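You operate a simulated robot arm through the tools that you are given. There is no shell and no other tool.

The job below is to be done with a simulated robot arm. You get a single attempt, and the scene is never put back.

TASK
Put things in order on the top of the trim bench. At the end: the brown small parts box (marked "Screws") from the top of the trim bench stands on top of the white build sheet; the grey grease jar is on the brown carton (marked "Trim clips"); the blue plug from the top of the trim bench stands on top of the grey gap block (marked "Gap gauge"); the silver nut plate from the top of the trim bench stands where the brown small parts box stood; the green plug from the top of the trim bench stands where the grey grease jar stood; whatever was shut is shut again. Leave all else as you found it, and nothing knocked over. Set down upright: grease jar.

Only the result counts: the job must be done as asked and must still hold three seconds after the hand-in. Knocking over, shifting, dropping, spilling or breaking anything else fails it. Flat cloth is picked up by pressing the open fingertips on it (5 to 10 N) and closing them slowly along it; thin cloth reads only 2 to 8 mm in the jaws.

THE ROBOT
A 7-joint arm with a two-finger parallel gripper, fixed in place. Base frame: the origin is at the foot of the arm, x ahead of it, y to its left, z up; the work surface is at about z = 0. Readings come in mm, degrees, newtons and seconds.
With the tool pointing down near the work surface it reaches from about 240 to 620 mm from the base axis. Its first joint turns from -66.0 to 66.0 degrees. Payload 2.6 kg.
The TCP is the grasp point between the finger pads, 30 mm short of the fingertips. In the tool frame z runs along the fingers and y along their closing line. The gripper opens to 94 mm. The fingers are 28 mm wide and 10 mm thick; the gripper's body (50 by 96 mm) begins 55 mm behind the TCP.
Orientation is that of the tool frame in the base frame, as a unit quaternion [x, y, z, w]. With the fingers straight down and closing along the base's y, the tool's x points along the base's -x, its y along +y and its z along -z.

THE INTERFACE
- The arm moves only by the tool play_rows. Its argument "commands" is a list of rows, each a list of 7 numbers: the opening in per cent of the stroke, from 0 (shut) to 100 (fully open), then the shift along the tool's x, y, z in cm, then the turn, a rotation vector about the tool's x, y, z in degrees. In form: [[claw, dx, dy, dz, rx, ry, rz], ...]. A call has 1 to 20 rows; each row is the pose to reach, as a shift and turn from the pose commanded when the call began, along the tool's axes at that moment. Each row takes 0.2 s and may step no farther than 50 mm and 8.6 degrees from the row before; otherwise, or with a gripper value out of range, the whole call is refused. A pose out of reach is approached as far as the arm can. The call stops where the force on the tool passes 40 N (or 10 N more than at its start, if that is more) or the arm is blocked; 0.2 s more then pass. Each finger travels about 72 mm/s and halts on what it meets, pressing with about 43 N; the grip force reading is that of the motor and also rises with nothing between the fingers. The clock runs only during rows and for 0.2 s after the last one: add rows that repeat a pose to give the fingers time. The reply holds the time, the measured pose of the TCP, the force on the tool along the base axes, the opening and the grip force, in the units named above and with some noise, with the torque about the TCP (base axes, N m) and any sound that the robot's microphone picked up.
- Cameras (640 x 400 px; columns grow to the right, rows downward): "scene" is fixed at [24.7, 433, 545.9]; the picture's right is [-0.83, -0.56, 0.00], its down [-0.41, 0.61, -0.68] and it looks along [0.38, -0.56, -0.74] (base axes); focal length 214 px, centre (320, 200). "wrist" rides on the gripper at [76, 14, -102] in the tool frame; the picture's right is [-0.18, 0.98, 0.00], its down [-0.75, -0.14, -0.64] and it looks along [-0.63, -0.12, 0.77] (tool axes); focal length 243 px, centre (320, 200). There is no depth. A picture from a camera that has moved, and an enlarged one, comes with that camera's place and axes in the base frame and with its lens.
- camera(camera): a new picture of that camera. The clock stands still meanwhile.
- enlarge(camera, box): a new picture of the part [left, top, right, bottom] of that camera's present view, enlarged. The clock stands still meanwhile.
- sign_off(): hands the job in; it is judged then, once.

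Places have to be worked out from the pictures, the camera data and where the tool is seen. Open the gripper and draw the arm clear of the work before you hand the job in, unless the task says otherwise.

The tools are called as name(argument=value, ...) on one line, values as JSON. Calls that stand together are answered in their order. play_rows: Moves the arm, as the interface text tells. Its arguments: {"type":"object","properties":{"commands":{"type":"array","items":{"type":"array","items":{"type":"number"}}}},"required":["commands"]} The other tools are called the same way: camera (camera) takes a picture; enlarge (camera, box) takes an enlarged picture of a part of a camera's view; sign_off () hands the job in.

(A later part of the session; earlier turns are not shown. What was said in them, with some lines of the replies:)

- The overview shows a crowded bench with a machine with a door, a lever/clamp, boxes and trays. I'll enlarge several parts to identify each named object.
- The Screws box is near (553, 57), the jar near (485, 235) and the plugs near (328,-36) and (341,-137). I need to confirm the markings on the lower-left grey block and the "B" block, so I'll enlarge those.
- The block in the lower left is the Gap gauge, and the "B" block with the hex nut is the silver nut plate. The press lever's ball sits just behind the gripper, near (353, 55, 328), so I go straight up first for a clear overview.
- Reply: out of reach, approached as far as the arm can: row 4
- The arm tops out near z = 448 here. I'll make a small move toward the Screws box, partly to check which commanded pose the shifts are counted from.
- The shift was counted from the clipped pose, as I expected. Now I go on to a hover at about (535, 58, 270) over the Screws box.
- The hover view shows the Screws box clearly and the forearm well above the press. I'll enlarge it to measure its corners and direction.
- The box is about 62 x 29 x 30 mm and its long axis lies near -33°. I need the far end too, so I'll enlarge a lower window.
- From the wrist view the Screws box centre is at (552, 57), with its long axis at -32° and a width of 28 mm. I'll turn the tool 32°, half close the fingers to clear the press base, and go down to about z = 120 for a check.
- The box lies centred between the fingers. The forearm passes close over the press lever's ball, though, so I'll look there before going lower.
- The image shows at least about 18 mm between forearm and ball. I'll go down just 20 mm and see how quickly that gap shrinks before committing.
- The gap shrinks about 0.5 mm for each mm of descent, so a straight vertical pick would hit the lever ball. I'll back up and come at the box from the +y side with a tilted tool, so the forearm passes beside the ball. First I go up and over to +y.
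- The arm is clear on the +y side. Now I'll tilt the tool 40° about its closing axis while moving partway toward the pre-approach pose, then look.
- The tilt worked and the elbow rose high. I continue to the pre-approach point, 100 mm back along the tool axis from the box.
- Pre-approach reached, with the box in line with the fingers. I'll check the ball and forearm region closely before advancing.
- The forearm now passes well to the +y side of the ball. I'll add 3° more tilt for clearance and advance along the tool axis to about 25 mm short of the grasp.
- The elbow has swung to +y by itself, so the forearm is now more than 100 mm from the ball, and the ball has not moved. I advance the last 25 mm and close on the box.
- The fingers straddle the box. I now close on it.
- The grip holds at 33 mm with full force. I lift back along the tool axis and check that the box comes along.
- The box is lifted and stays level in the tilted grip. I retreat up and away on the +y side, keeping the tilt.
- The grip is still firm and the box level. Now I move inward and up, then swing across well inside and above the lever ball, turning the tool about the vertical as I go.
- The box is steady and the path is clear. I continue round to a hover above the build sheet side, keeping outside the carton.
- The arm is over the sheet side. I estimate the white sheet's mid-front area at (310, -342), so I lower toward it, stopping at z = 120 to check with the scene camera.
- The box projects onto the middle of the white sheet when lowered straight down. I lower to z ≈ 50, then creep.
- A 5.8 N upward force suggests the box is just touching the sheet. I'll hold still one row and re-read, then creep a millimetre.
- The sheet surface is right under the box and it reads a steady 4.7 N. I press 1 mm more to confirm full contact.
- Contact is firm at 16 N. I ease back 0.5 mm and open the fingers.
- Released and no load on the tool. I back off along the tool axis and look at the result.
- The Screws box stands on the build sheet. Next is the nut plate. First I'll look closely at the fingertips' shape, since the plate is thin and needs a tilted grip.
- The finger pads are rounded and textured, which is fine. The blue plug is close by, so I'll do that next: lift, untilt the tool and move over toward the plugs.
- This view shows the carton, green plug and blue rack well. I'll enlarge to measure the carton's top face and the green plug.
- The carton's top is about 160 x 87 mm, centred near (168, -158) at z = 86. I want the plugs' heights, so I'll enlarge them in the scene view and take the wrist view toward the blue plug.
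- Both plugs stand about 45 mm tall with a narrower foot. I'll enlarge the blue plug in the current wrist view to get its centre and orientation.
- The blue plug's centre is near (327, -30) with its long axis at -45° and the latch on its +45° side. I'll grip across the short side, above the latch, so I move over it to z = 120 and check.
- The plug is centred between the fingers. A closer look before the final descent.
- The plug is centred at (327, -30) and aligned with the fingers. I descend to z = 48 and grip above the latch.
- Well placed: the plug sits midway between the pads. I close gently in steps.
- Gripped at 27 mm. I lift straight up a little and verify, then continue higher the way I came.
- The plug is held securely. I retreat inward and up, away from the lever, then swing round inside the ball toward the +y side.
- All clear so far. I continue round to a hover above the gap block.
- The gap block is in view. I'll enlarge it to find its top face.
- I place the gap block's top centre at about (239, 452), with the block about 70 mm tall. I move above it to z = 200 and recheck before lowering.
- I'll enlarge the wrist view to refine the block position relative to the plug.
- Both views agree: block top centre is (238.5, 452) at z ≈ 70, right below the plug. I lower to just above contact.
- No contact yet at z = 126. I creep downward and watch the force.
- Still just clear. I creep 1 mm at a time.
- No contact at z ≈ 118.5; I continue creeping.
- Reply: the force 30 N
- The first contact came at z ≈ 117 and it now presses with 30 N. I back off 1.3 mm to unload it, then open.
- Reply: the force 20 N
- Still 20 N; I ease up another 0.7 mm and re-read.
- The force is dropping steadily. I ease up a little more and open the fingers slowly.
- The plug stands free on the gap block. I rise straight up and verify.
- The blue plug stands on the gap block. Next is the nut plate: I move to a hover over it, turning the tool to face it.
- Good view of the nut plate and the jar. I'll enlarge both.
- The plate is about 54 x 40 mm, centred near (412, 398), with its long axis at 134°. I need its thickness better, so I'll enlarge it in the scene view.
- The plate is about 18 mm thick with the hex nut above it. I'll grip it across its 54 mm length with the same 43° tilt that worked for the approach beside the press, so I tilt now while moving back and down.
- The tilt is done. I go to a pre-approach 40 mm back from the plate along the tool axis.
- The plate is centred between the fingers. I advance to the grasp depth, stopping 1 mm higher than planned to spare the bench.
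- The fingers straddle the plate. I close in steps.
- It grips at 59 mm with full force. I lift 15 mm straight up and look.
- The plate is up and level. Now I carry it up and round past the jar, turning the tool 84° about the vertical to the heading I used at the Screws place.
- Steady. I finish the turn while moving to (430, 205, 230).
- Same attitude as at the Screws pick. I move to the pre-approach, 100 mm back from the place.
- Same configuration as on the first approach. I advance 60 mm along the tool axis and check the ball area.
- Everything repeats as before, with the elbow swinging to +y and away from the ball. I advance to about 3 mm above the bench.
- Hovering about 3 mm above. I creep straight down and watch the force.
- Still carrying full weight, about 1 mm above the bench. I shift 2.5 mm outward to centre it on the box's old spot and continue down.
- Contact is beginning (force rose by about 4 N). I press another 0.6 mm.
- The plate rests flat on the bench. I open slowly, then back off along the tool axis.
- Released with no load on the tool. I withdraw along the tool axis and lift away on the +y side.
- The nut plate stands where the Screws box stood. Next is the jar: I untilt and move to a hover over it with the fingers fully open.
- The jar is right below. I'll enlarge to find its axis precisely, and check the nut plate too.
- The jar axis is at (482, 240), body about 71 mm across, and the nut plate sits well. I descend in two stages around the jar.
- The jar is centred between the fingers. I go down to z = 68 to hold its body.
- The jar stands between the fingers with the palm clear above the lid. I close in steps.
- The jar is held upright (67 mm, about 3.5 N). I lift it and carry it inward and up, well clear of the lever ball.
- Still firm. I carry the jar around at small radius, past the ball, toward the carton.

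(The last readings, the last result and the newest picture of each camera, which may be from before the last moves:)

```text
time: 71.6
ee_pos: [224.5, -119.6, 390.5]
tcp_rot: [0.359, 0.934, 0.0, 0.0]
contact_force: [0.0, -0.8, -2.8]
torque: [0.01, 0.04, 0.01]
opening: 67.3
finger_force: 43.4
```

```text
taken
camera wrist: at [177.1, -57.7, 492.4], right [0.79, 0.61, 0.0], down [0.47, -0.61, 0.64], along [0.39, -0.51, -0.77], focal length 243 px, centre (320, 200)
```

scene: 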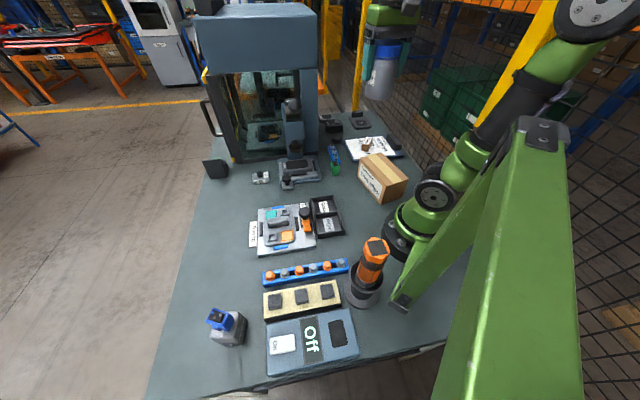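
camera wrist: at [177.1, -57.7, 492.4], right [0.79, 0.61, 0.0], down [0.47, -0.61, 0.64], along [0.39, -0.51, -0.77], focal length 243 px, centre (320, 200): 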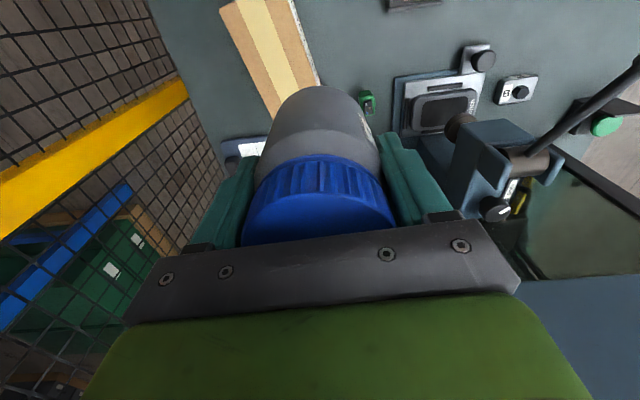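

Clear. I move over the carton at (192, -172), z = 300.

play_rows(commands=[[0, -0.34, -2.02, 3, 0, 0, 0], [0, -0.68, -4.05, 6, 0, 0, 0], [0, -1.02, -6.07, 9, 0, 0, 0], [0, -1.02, -6.07, 9, 0, 0, 0]])

camera(camera="scene")

camera(camera="wrist")

```text
time: 72.6
ee_pos: [190.8, -172.8, 301.2]
tcp_rot: [0.359, 0.933, 0.001, 0.001]
contact_force: [-0.5, 0.1, -2.9]
torque: [0.0, 0.01, 0.0]
opening: 67.1
finger_force: 43.3
```

```text
taken
```

scene: 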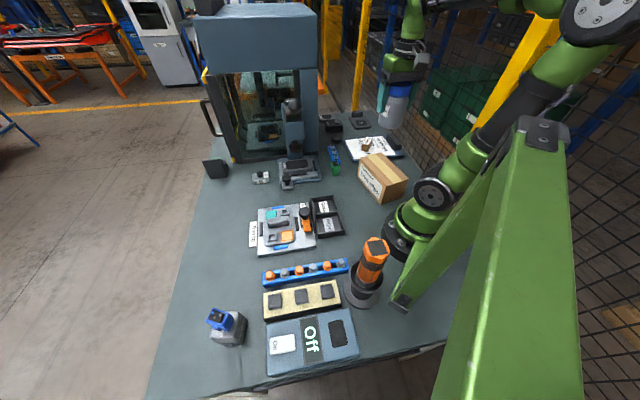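

```text
taken
camera wrist: at [143.3, -110.1, 402.5], right [0.8, 0.61, 0.0], down [0.47, -0.61, 0.64], along [0.39, -0.51, -0.77], focal length 243 px, centre (320, 200)
```

wrist: 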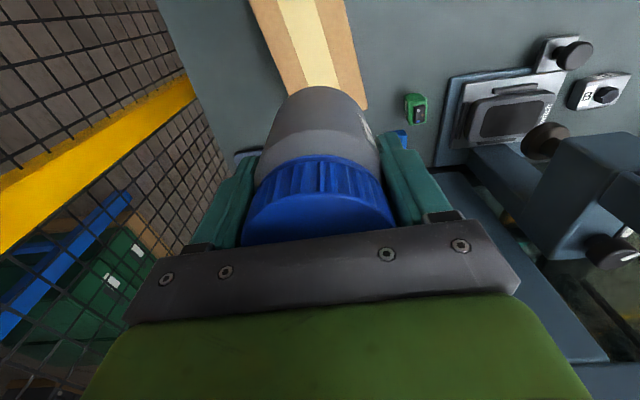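

The carton's top edges match my estimate, and the jar hangs above its centre line. I lower to a few mm above contact.

play_rows(commands=[[0, 0, 0, 4, 0, 0, 0], [0, 0, 0, 8, 0, 0, 0], [0, 0, 0, 11, 0, 0, 0], [0, 0, 0, 13, 0, 0, 0], [0, 0, 0, 13.8, 0, 0, 0], [0, 0, 0, 13.8, 0, 0, 0]])

enlarge(camera="scene", box=[330, 80, 450, 210])

camera(camera="wrist")

```text
time: 74.0
ee_pos: [191.1, -172.3, 162.2]
tcp_rot: [0.359, 0.933, 0.0, 0.0]
contact_force: [0.8, -0.5, -2.5]
torque: [0.0, 0.0, 0.02]
opening: 67.4
finger_force: 43.4
```

```text
3.08 times, centred on (390, 145) of scene
camera zoom: at [24.7, 433.0, 545.9], right [-0.83, -0.56, 0.0], down [-0.41, 0.61, -0.68], along [0.38, -0.56, -0.74], focal length 660 px, centre (105, 369)
```

zoom: 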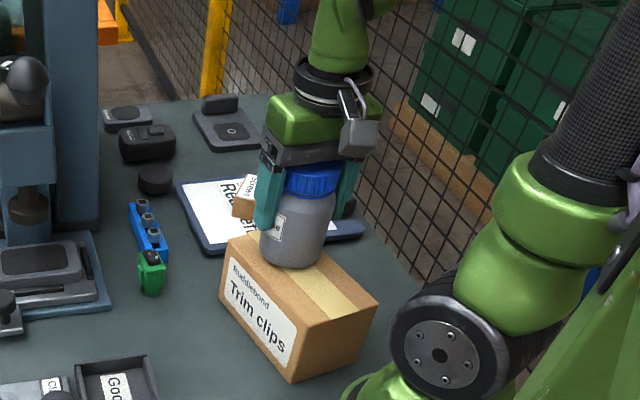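

```text
taken
camera wrist: at [143.7, -110.1, 263.9], right [0.8, 0.61, 0.0], down [0.47, -0.61, 0.64], along [0.39, -0.51, -0.77], focal length 243 px, centre (320, 200)
```

wrist: 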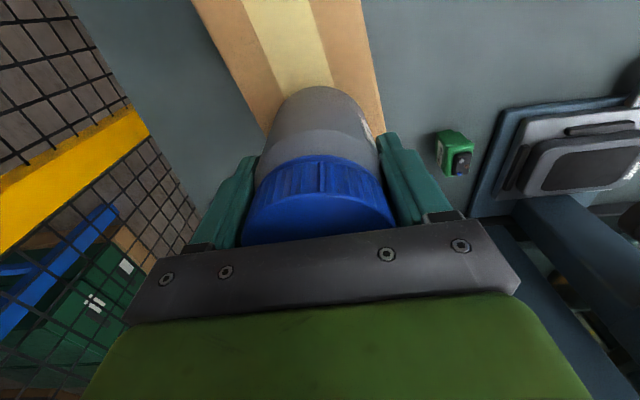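

The jar is above the tape line. I creep down 4 mm and then in 1 mm steps.

play_rows(commands=[[0, 0, 0, 0.2, 0, 0, 0], [0, 0, 0, 0.4, 0, 0, 0], [0, 0, 0, 0.5, 0, 0, 0], [0, 0, 0, 0.5, 0, 0, 0]])

```text
time: 75.0
ee_pos: [190.5, -172.0, 157.1]
tcp_rot: [0.358, 0.934, -0.001, 0.001]
contact_force: [-4.6, 1.5, 9.2]
torque: [0.3, 0.06, 0.08]
opening: 67.0
finger_force: 43.0
```

Contact: the force rose by about 12 N. I settle 0.4 mm more and open slowly.

play_rows(commands=[[0, 0, 0, 0.04, 0, 0, 0], [0, 0, 0, 0.04, 0, 0, 0]])

```text
time: 75.6
ee_pos: [190.8, -172.6, 157.5]
tcp_rot: [0.36, 0.933, 0.0, 0.001]
contact_force: [-7.5, 3.3, 24.6]
torque: [0.37, 0.49, 0.02]
opening: 67.2
finger_force: 43.5
```

Firmly seated at 25 N. I ease 0.6 mm up and open.

play_rows(commands=[[0, 0, 0, -0.06, 0, 0, 0], [0, 0, 0, -0.06, 0, 0, 0], [70, 0, 0, -0.06, 0, 0, 0], [74, 0, 0, -0.06, 0, 0, 0], [80, 0, 0, -0.06, 0, 0, 0], [90, 0, 0, -0.06, 0, 0, 0], [100, 0, 0, -0.06, 0, 0, 0], [100, 0, 0, -0.06, 0, 0, 0]])

camera(camera="wrist")

enlarge(camera="scene", box=[330, 80, 450, 210])

```text
time: 77.4
ee_pos: [191.1, -172.1, 158.9]
tcp_rot: [0.358, 0.934, -0.001, 0.0]
contact_force: [-0.1, -0.4, -0.4]
torque: [0.03, -0.01, -0.01]
opening: 93.8
finger_force: 0.0
```

```text
taken
camera wrist: at [143.3, -109.8, 259.5], right [0.79, 0.61, 0.0], down [0.47, -0.61, 0.64], along [0.39, -0.51, -0.77], focal length 243 px, centre (320, 200)
```

wrist: 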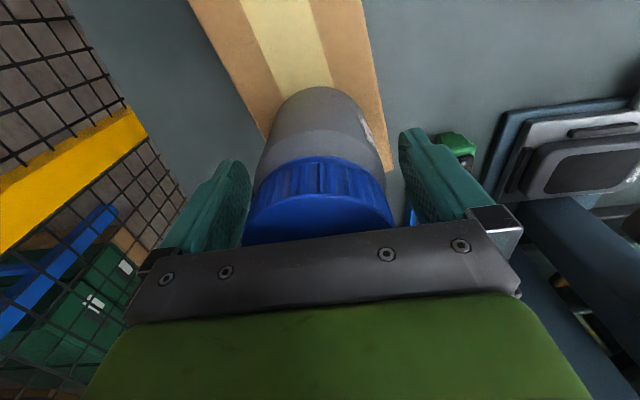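

```text
3.08 times, centred on (390, 145) of scene
camera zoom: at [24.7, 433.0, 545.9], right [-0.83, -0.56, 0.0], down [-0.41, 0.61, -0.68], along [0.38, -0.56, -0.74], focal length 660 px, centre (105, 369)
```

zoom: 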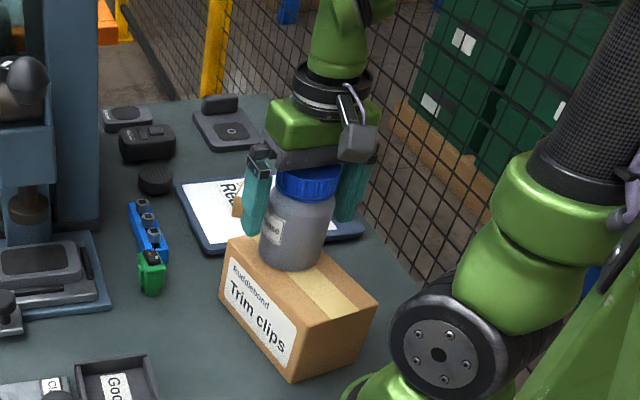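

The jar stands on the carton, fingers clear. I rise straight up.

play_rows(commands=[[100, 0, 0, -2, 0, 0, 0], [100, 0, 0, -5, 0, 0, 0], [100, 0, 0, -9, 0, 0, 0], [100, 0, 0, -13, 0, 0, 0]])

camera(camera="wrist")

enlarge(camera="scene", box=[330, 80, 450, 210])

```text
time: 78.4
ee_pos: [192.4, -171.7, 287.6]
tcp_rot: [0.358, 0.934, 0.0, 0.0]
contact_force: [-0.1, -0.6, 0.2]
torque: [-0.02, -0.02, 0.01]
opening: 94.4
finger_force: 0.0
```

```text
taken
camera wrist: at [143.9, -109.4, 389.3], right [0.8, 0.61, 0.0], down [0.47, -0.61, 0.64], along [0.39, -0.51, -0.77], focal length 243 px, centre (320, 200)
```

wrist: 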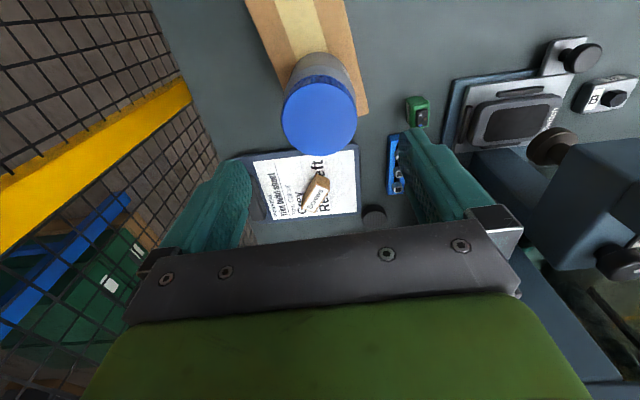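

```text
3.08 times, centred on (390, 145) of scene
camera zoom: at [24.7, 433.0, 545.9], right [-0.83, -0.56, 0.0], down [-0.41, 0.61, -0.68], along [0.38, -0.56, -0.74], focal length 660 px, centre (105, 369)
```

zoom: 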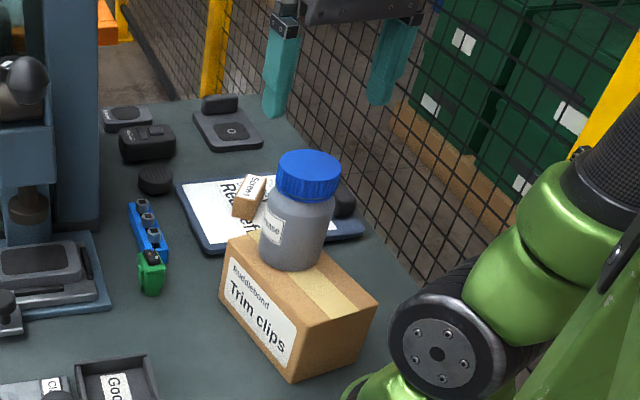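

The jar stands on the carton and the Screws box on the sheet. Last is the green plug: I move to a hover above it.

play_rows(commands=[[100, -1.95, 3.26, 0, 0, 0, -2], [80, -3.89, 6.5, 0, 0, 0, -4], [60, -5.8, 9.8, 1.5, 0, 0, -5], [60, -7.78, 13.03, 3, 0, 0, -5], [60, -7.78, 13.03, 3, 0, 0, -5]])

camera(camera="wrist")

camera(camera="scene")

```text
time: 79.6
ee_pos: [336.5, -125.9, 257.2]
tcp_rot: [0.317, 0.948, -0.001, 0.0]
contact_force: [-0.9, 0.3, 0.1]
torque: [-0.03, -0.01, 0.01]
opening: 56.2
finger_force: 0.2
```

```text
taken
camera wrist: at [284.0, -68.5, 359.4], right [0.74, 0.67, 0.0], down [0.52, -0.57, 0.64], along [0.43, -0.47, -0.77], focal length 243 px, centre (320, 200)
```

wrist: 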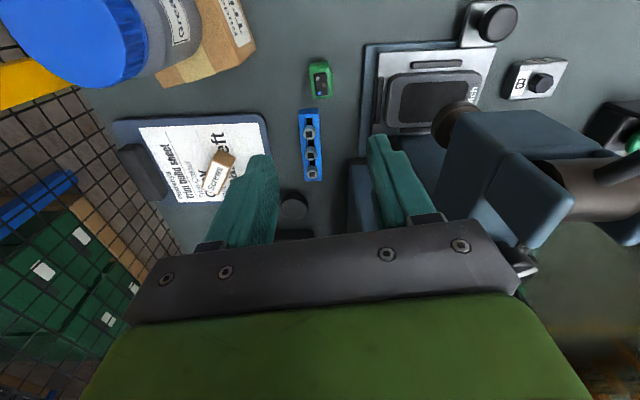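

```text
taken
```

scene: 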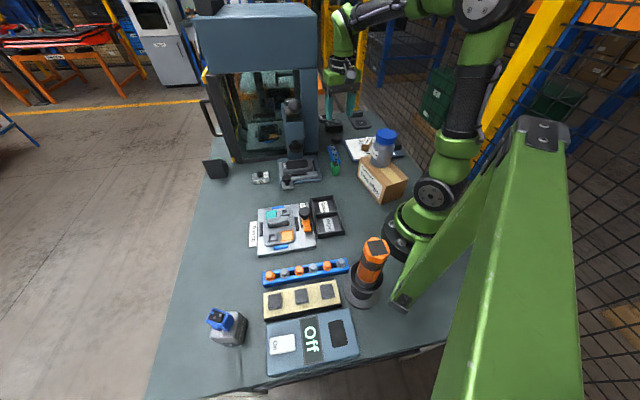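

I'll enlarge the plug and the rack beside it.

enlarge(camera="wrist", box=[272, 45, 368, 120])

```text
5.33 times, centred on (320, 82) of wrist
camera zoom: at [284.0, -68.5, 359.4], right [0.74, 0.67, 0.0], down [0.52, -0.57, 0.64], along [0.43, -0.47, -0.77], focal length 1294 px, centre (320, 827)
```

zoom: 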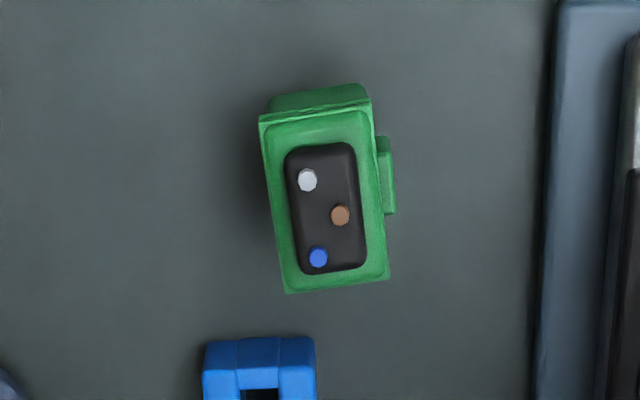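

The plug centre is near (340, -129.5), about 20 mm from the rack. I descend over it to z = 120 and check.

play_rows(commands=[[57, -0.2, 0, 4.5, 0, 0, 0], [57, -0.39, 0, 9, 0, 0, 0], [57, -0.39, 0, 13.7, 0, 0, 0], [57, -0.39, 0, 13.7, 0, 0, 0]])

camera(camera="wrist")

enlarge(camera="wrist", box=[240, 70, 400, 170])

```text
time: 80.6
ee_pos: [338.4, -129.0, 120.7]
tcp_rot: [0.318, 0.948, 0.0, 0.0]
contact_force: [-0.5, 0.0, 0.2]
torque: [0.02, -0.04, -0.01]
opening: 53.5
finger_force: 0.0
```

```text
taken
camera wrist: at [286.2, -71.3, 221.7], right [0.74, 0.67, 0.0], down [0.52, -0.57, 0.64], along [0.43, -0.48, -0.77], focal length 243 px, centre (320, 200)
```

wrist: 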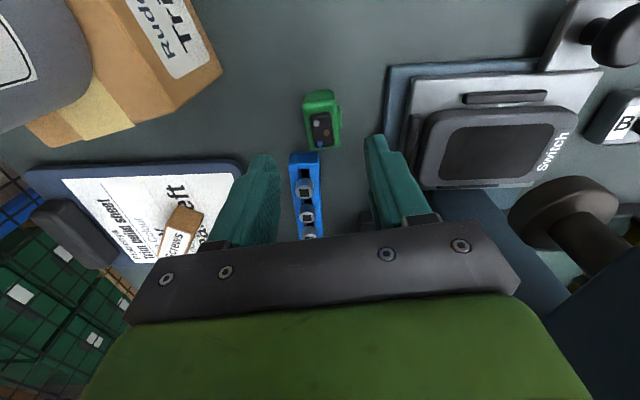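

```text
4.00 times, centred on (320, 120) of wrist
camera zoom: at [286.2, -71.3, 221.7], right [0.74, 0.67, 0.0], down [0.52, -0.57, 0.64], along [0.43, -0.48, -0.77], focal length 970 px, centre (320, 520)
```

zoom: 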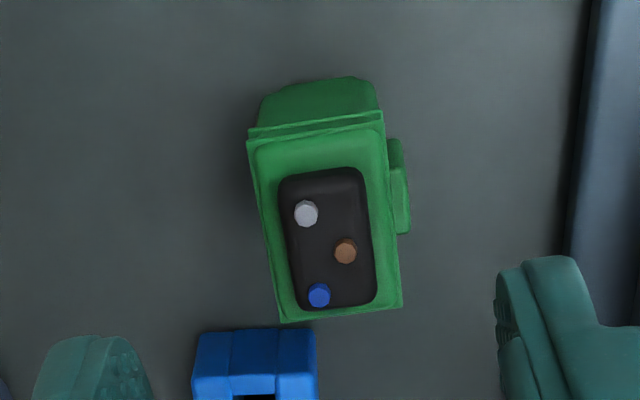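

Nearly centred; the plug is 1.5 mm toward the right finger, so I correct that while descending to z = 48.

play_rows(commands=[[57, 0, 0.15, 3.5, 0, 0, 0], [57, 0, 0.15, 6, 0, 0, 0], [57, 0, 0.15, 7.2, 0, 0, 0], [57, 0, 0.15, 7.2, 0, 0, 0]])

camera(camera="wrist")

```text
time: 81.6
ee_pos: [339.8, -128.0, 48.9]
tcp_rot: [0.317, 0.948, -0.001, 0.0]
contact_force: [-0.4, -0.4, -0.3]
torque: [-0.03, 0.01, -0.01]
opening: 53.7
finger_force: 0.0
```

```text
taken
camera wrist: at [286.6, -70.8, 149.8], right [0.74, 0.67, 0.0], down [0.52, -0.57, 0.64], along [0.43, -0.48, -0.77], focal length 243 px, centre (320, 200)
```

wrist: 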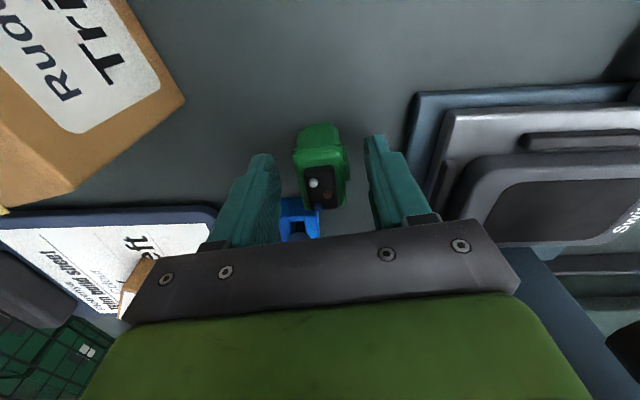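

The plug sits between the pads and the rack is clear. I close and then lift a little.

play_rows(commands=[[45, 0, 0, 0, 0, 0, 0], [36, 0, 0, 0, 0, 0, 0], [30, 0, 0, 0, 0, 0, 0], [20, 0, 0, 0, 0, 0, 0], [0, 0, 0, 0, 0, 0, 0], [0, 0, 0, 0, 0, 0, 0]])

play_rows(commands=[[0, 0, 0, -1, 0, 0, 0], [0, 0, 0, -3, 0, 0, 0], [0, 0, 0, -6, 0, 0, 0], [0, 0, 0, -10, 0, 0, 0], [0, 0, 0, -14, 0, 0, 0]])

camera(camera="wrist")

camera(camera="scene")

```text
time: 83.0
ee_pos: [339.5, -127.8, 48.5]
tcp_rot: [0.318, 0.948, 0.0, 0.0]
contact_force: [0.6, 0.4, -0.1]
torque: [0.03, -0.02, -0.02]
opening: 27.2
finger_force: 42.8
```

```text
time: 84.2
ee_pos: [340.7, -128.0, 189.1]
tcp_rot: [0.317, 0.948, -0.001, 0.0]
contact_force: [0.4, 0.3, 0.1]
torque: [-0.01, 0.01, -0.01]
opening: 27.1
finger_force: 42.8
```

```text
taken
camera wrist: at [287.4, -70.5, 290.5], right [0.74, 0.67, 0.0], down [0.52, -0.57, 0.64], along [0.43, -0.48, -0.77], focal length 243 px, centre (320, 200)
```

wrist: 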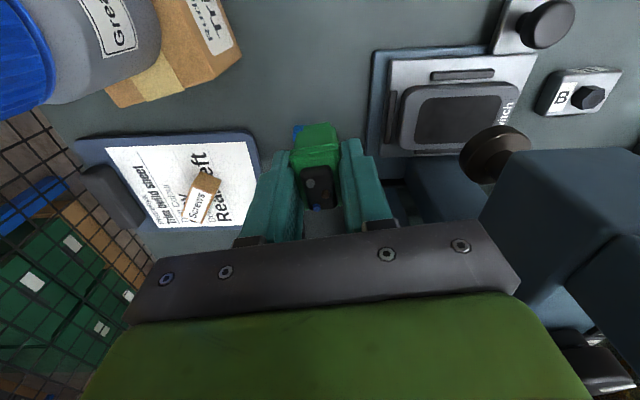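

```text
taken
```

scene: 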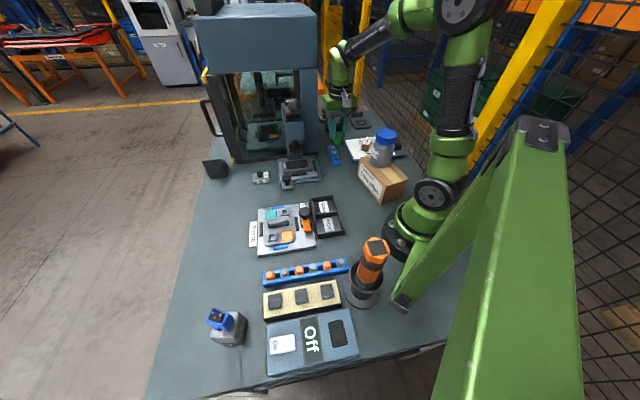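

The green plug is held. I retrace the safe route, inward and up, around inside the ball, then out on the +y side.

play_rows(commands=[[0, 1.86, 0.2, -3.73, 0, 0, 0], [0, 3.71, 0.4, -7.45, 0, 0, 0], [0, 5.57, 0.6, -11.18, 0, 0, 0], [0, 8.12, 1.6, -14.85, 0, 0, 0], [0, 10.67, 2.6, -18.5, 0, 0, 0], [0, 13.22, 3.6, -22.18, 0, 0, 0], [0, 15.28, 6.2, -22.18, 0, 0, 0], [0, 17.34, 8.85, -22.18, 0, 0, 0], [0, 19.4, 11.47, -22.18, 0, 0, 0], [0, 20, 15.4, -21.4, 0, 0, 0], [0, 20.6, 19.3, -20.7, 0, 0, 0], [0, 21.2, 23.2, -19.9, 0, 0, 0], [0, 21.83, 27.16, -19.18, 0, 0, 0]])

camera(camera="wrist")

camera(camera="scene")

```text
time: 87.0
ee_pos: [330.1, 221.5, 379.6]
tcp_rot: [0.318, 0.948, 0.001, -0.001]
contact_force: [-0.5, -0.5, -0.8]
torque: [0.0, 0.01, -0.02]
opening: 27.1
finger_force: 43.4
```

```text
taken
camera wrist: at [276.8, 279.1, 481.4], right [0.74, 0.67, 0.0], down [0.52, -0.57, 0.64], along [0.43, -0.47, -0.77], focal length 243 px, centre (320, 200)
```

wrist: 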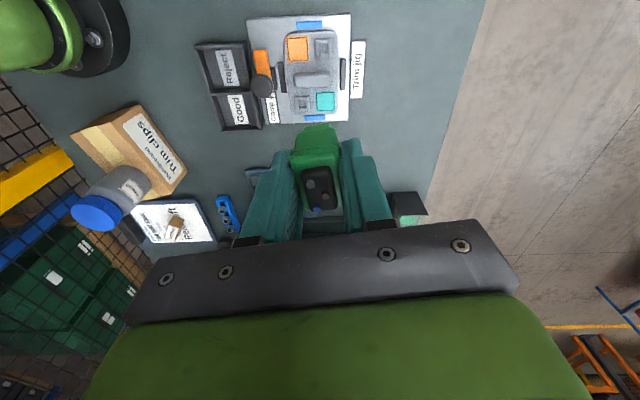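

```text
taken
```

scene: 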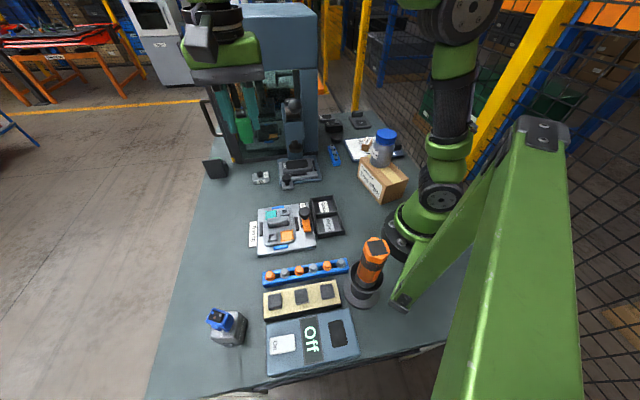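

Good. I carry it out above the jar's old place and lower to z ≈ 77.

play_rows(commands=[[0, -2.1, 2.03, 3, 0, 0, 0], [0, -4.2, 4.06, 6, 0, 0, 0], [0, -6.3, 6.1, 9, 0, 0, 0], [0, -8.4, 8.13, 12, 0, 0, 0], [0, -10.5, 10.16, 15, 0, 0, 0], [0, -10.6, 10.3, 19, 0, 0, 0], [0, -10.7, 10.4, 23, 0, 0, 0], [0, -10.8, 10.55, 27, 0, 0, 0], [0, -10.9, 10.71, 30.3, 0, 0, 0]])

camera(camera="wrist")

enlarge(camera="scene", box=[170, 140, 330, 240])

```text
time: 89.0
ee_pos: [480.9, 239.7, 74.8]
tcp_rot: [0.318, 0.948, -0.001, -0.001]
contact_force: [-0.2, -0.7, 0.2]
torque: [0.01, -0.02, -0.02]
opening: 27.0
finger_force: 43.1
```

```text
taken
camera wrist: at [427.7, 298.3, 177.2], right [0.74, 0.67, 0.0], down [0.52, -0.57, 0.64], along [0.43, -0.48, -0.77], focal length 243 px, centre (320, 200)
```

wrist: 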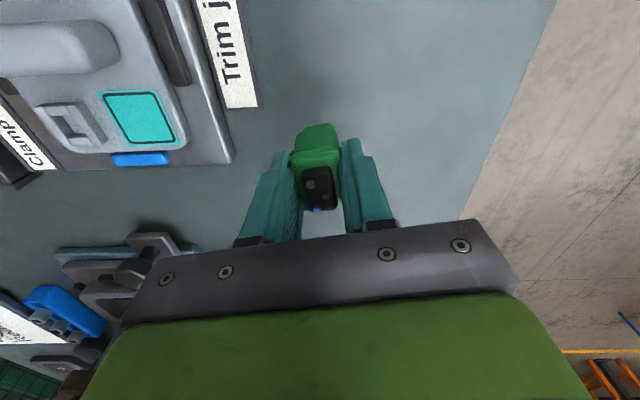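

```text
4.00 times, centred on (250, 190) of scene
camera zoom: at [24.7, 433.0, 545.9], right [-0.83, -0.56, 0.0], down [-0.41, 0.61, -0.68], along [0.38, -0.56, -0.74], focal length 858 px, centre (600, 240)
```

zoom: 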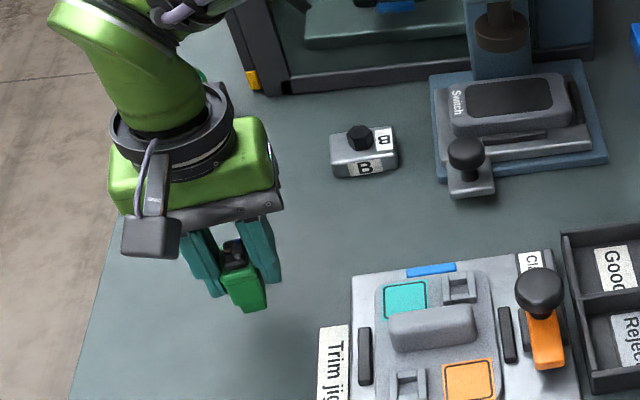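

Above the spot. I lower to z ≈ 51 and then creep.

play_rows(commands=[[0, 0, 0, 1.2, 0, 0, 0], [0, 0, 0, 2.2, 0, 0, 0], [0, 0, 0, 2.6, 0, 0, 0], [0, 0, 0, 2.6, 0, 0, 0]])

play_rows(commands=[[0, 0, 0, 0.1, 0, 0, 0], [0, 0, 0, 0.15, 0, 0, 0], [0, 0, 0, 0.15, 0, 0, 0]])

```text
time: 90.0
ee_pos: [480.4, 241.0, 51.1]
tcp_rot: [0.317, 0.948, -0.001, 0.0]
contact_force: [-0.5, -0.1, -0.7]
torque: [-0.01, 0.0, 0.02]
opening: 27.2
finger_force: 43.2
```

```text
time: 90.8
ee_pos: [481.7, 240.0, 49.4]
tcp_rot: [0.317, 0.949, 0.0, 0.0]
contact_force: [0.3, -0.2, -0.3]
torque: [-0.04, -0.01, 0.01]
opening: 27.1
finger_force: 42.6
```

No contact yet at z ≈ 49.5. I creep 1 mm more and re-read.

play_rows(commands=[[0, 0, 0, 0.05, 0, 0, 0], [0, 0, 0, 0.1, 0, 0, 0], [0, 0, 0, 0.1, 0, 0, 0]])

```text
time: 91.6
ee_pos: [480.2, 240.1, 48.6]
tcp_rot: [0.317, 0.948, 0.0, 0.001]
contact_force: [-0.5, 0.7, -0.1]
torque: [-0.01, 0.02, -0.01]
opening: 27.3
finger_force: 42.9
```

Still no load; another 0.7 mm down.

play_rows(commands=[[0, 0, 0, 0.04, 0, 0, 0], [0, 0, 0, 0.07, 0, 0, 0], [0, 0, 0, 0.07, 0, 0, 0]])

```text
time: 92.4
ee_pos: [482.0, 239.7, 48.9]
tcp_rot: [0.317, 0.948, -0.001, 0.001]
contact_force: [-1.0, -0.2, 2.9]
torque: [-0.07, 0.04, 0.0]
opening: 27.2
finger_force: 43.0
```

Light contact of about 3 N. I press 0.4 mm more to seat the foot, then open.

play_rows(commands=[[0, 0, 0, 0.04, 0, 0, 0], [0, 0, 0, 0.04, 0, 0, 0], [30, 0, 0, 0.04, 0, 0, 0], [36, 0, 0, 0.04, 0, 0, 0], [48, 0, 0, 0.04, 0, 0, 0], [60, 0, 0, 0.04, 0, 0, 0], [60, 0, 0, 0.04, 0, 0, 0]])

camera(camera="wrist")

```text
time: 94.0
ee_pos: [480.8, 240.4, 47.1]
tcp_rot: [0.317, 0.949, -0.001, 0.0]
contact_force: [-0.4, -0.2, -0.3]
torque: [0.01, -0.02, 0.01]
opening: 56.1
finger_force: 0.1
```

```text
taken
camera wrist: at [428.0, 297.9, 149.1], right [0.74, 0.67, 0.0], down [0.52, -0.57, 0.64], along [0.43, -0.48, -0.77], focal length 243 px, centre (320, 200)
```

wrist: 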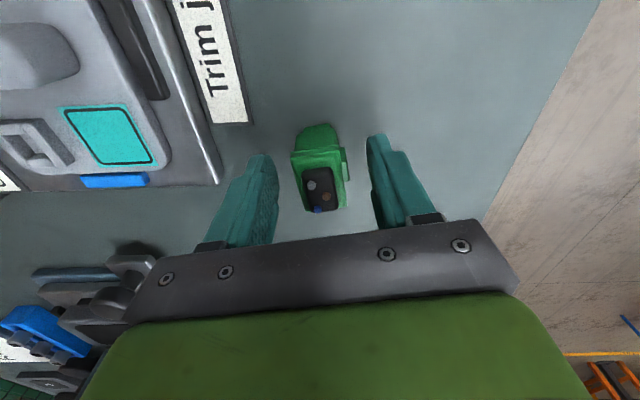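

The green plug stands free. I rise straight up and inspect.

play_rows(commands=[[60, 0, 0, -1.5, 0, 0, 0], [60, 0, 0, -4, 0, 0, 0], [60, 0, 0, -8, 0, 0, 0], [60, 0, 0, -12.5, 0, 0, 0], [60, 0, 0, -17, 0, 0, 0]])

camera(camera="wrist")

camera(camera="scene")

enlarge(camera="scene", box=[170, 140, 330, 240])

```text
time: 95.2
ee_pos: [479.8, 241.3, 217.5]
tcp_rot: [0.317, 0.948, -0.001, -0.001]
contact_force: [0.4, 0.0, -0.7]
torque: [0.01, -0.01, -0.01]
opening: 56.4
finger_force: 0.1
```

```text
taken
camera wrist: at [428.0, 298.7, 319.9], right [0.74, 0.67, 0.0], down [0.52, -0.57, 0.64], along [0.43, -0.48, -0.77], focal length 243 px, centre (320, 200)
```

wrist: 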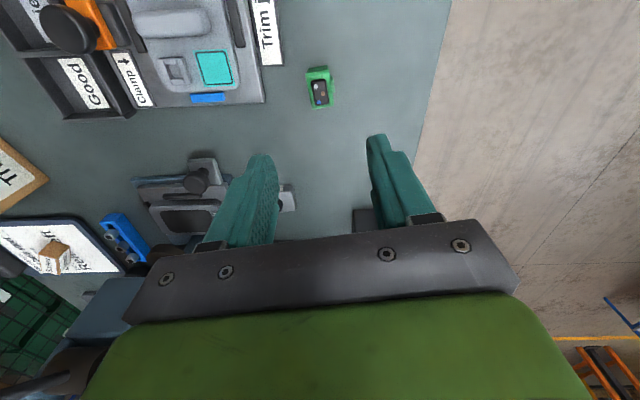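

```text
taken
```

scene: 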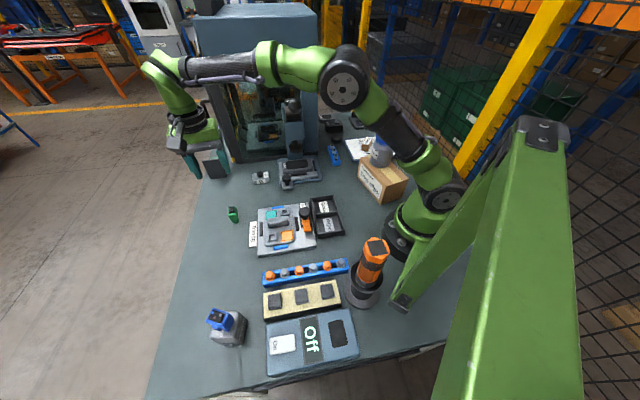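

```text
4.00 times, centred on (250, 190) of scene
camera zoom: at [24.7, 433.0, 545.9], right [-0.83, -0.56, 0.0], down [-0.41, 0.61, -0.68], along [0.38, -0.56, -0.74], focal length 858 px, centre (600, 240)
```

zoom: 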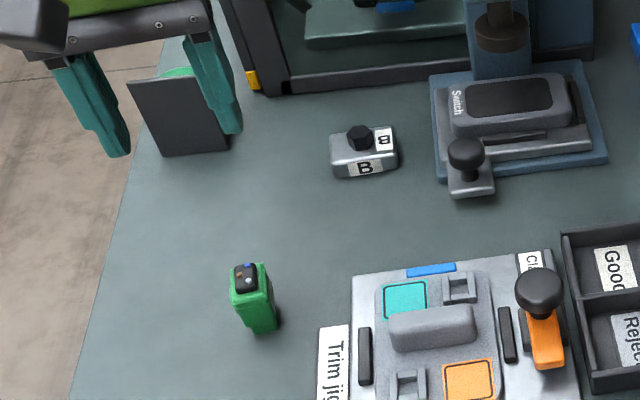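

All five items are placed. I withdraw the arm inward and up, clear of the work, with the gripper open.

play_rows(commands=[[60, 2.2, -2.1, -3.24, 0, 0, 0], [60, 4.4, -4.3, -6.5, 0, 0, 0], [80, 6.5, -6.4, -9.7, 0, 0, 0], [100, 8.7, -8.6, -13, 0, 0, 0], [100, 10.9, -10.7, -16.2, 0, 0, 0], [100, 10.9, -10.7, -18, 0, 0, 0]])

camera(camera="scene")

enlarge(camera="scene", box=[300, 100, 460, 220])

enlarge(camera="scene", box=[170, 210, 390, 370])

enlarge(camera="scene", box=[190, 60, 350, 200])

camera(camera="wrist")

```text
time: 96.6
ee_pos: [329.4, 221.1, 396.2]
tcp_rot: [0.316, 0.949, 0.0, 0.0]
contact_force: [0.1, 1.0, -0.1]
torque: [-0.03, 0.01, -0.03]
opening: 93.8
finger_force: 0.0
```

```text
taken
```

scene: 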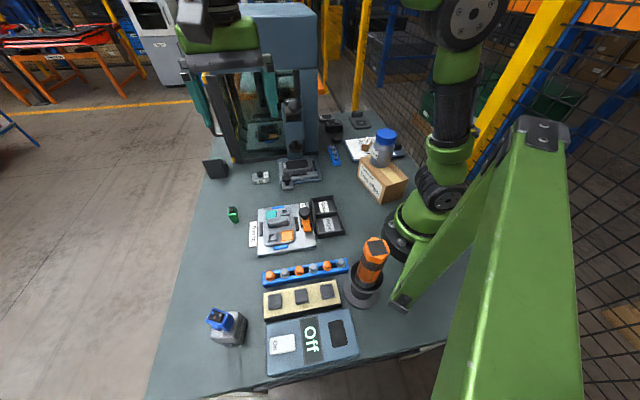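

```text
3.33 times, centred on (380, 160) of scene
camera zoom: at [24.7, 433.0, 545.9], right [-0.83, -0.56, 0.0], down [-0.41, 0.61, -0.68], along [0.38, -0.56, -0.74], focal length 715 px, centre (120, 333)
```

zoom: 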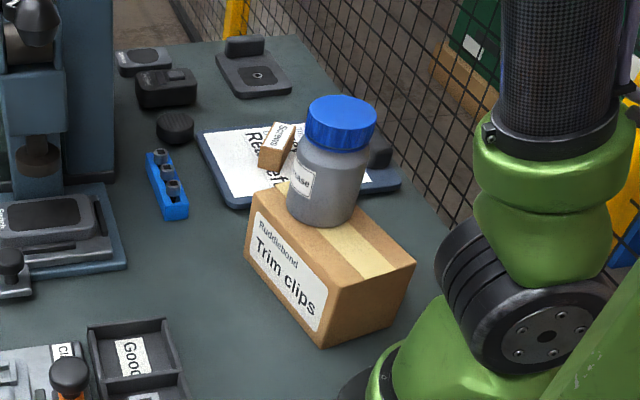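

```text
2.50 times, centred on (280, 290) of scene
camera zoom: at [24.7, 433.0, 545.9], right [-0.83, -0.56, 0.0], down [-0.41, 0.61, -0.68], along [0.38, -0.56, -0.74], focal length 536 px, centre (420, -25)
```

zoom: 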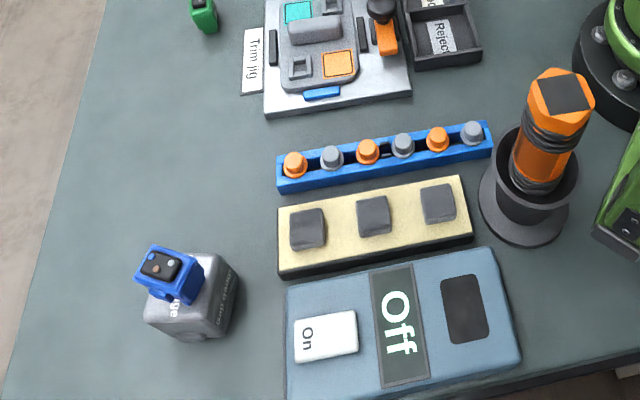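

```text
2.86 times, centred on (270, 130) of scene
camera zoom: at [24.7, 433.0, 545.9], right [-0.83, -0.56, 0.0], down [-0.41, 0.61, -0.68], along [0.38, -0.56, -0.74], focal length 613 px, centre (463, 400)
```

zoom: 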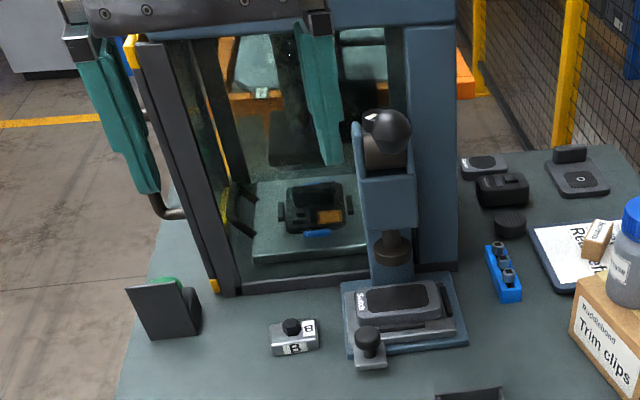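

```text
taken
camera wrist: at [276.7, 278.0, 498.3], right [0.74, 0.67, 0.0], down [0.52, -0.57, 0.64], along [0.43, -0.48, -0.77], focal length 243 px, centre (320, 200)
```

wrist: 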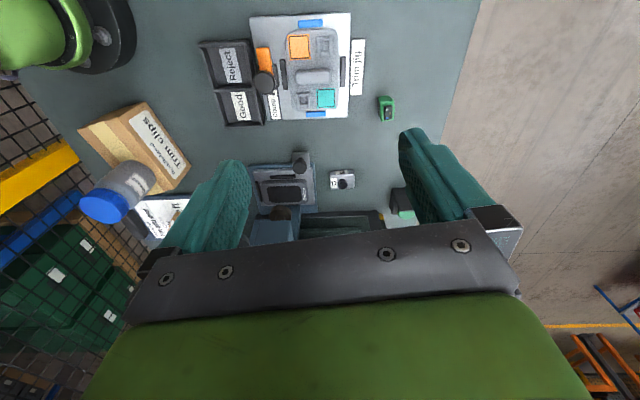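

Final check: 
- Screws box is on the build sheet, and the grease jar stands upright on the carton.
- Blue plug is on the gap block, the nut plate is where the box stood, and the green plug is where the jar stood.
- Lever, rack, jig and trays look unchanged.

The gripper is open and clear, so I hand in.

sign_off()

```text
The job is handed in.
```

I moved all five items as asked and handed the job in; no verdict came back. In the last pictures each item stood in its place:

- **Screws box:** it stands on the white build sheet.
- **Grease jar:** it stands upright on the "Trim clips" carton.
- **Blue plug:** it stands on the "Gap gauge" block.
- **Silver nut plate:** it stands where the Screws box was. I took this to be the block marked "B" with the hex nut on top.
- **Green plug:** it stands where the jar was.

I opened nothing that was shut. The press lever, plug rack, jig and trays looked unchanged in the final views, and nothing was knocked over. The arm is drawn clear with the gripper open.
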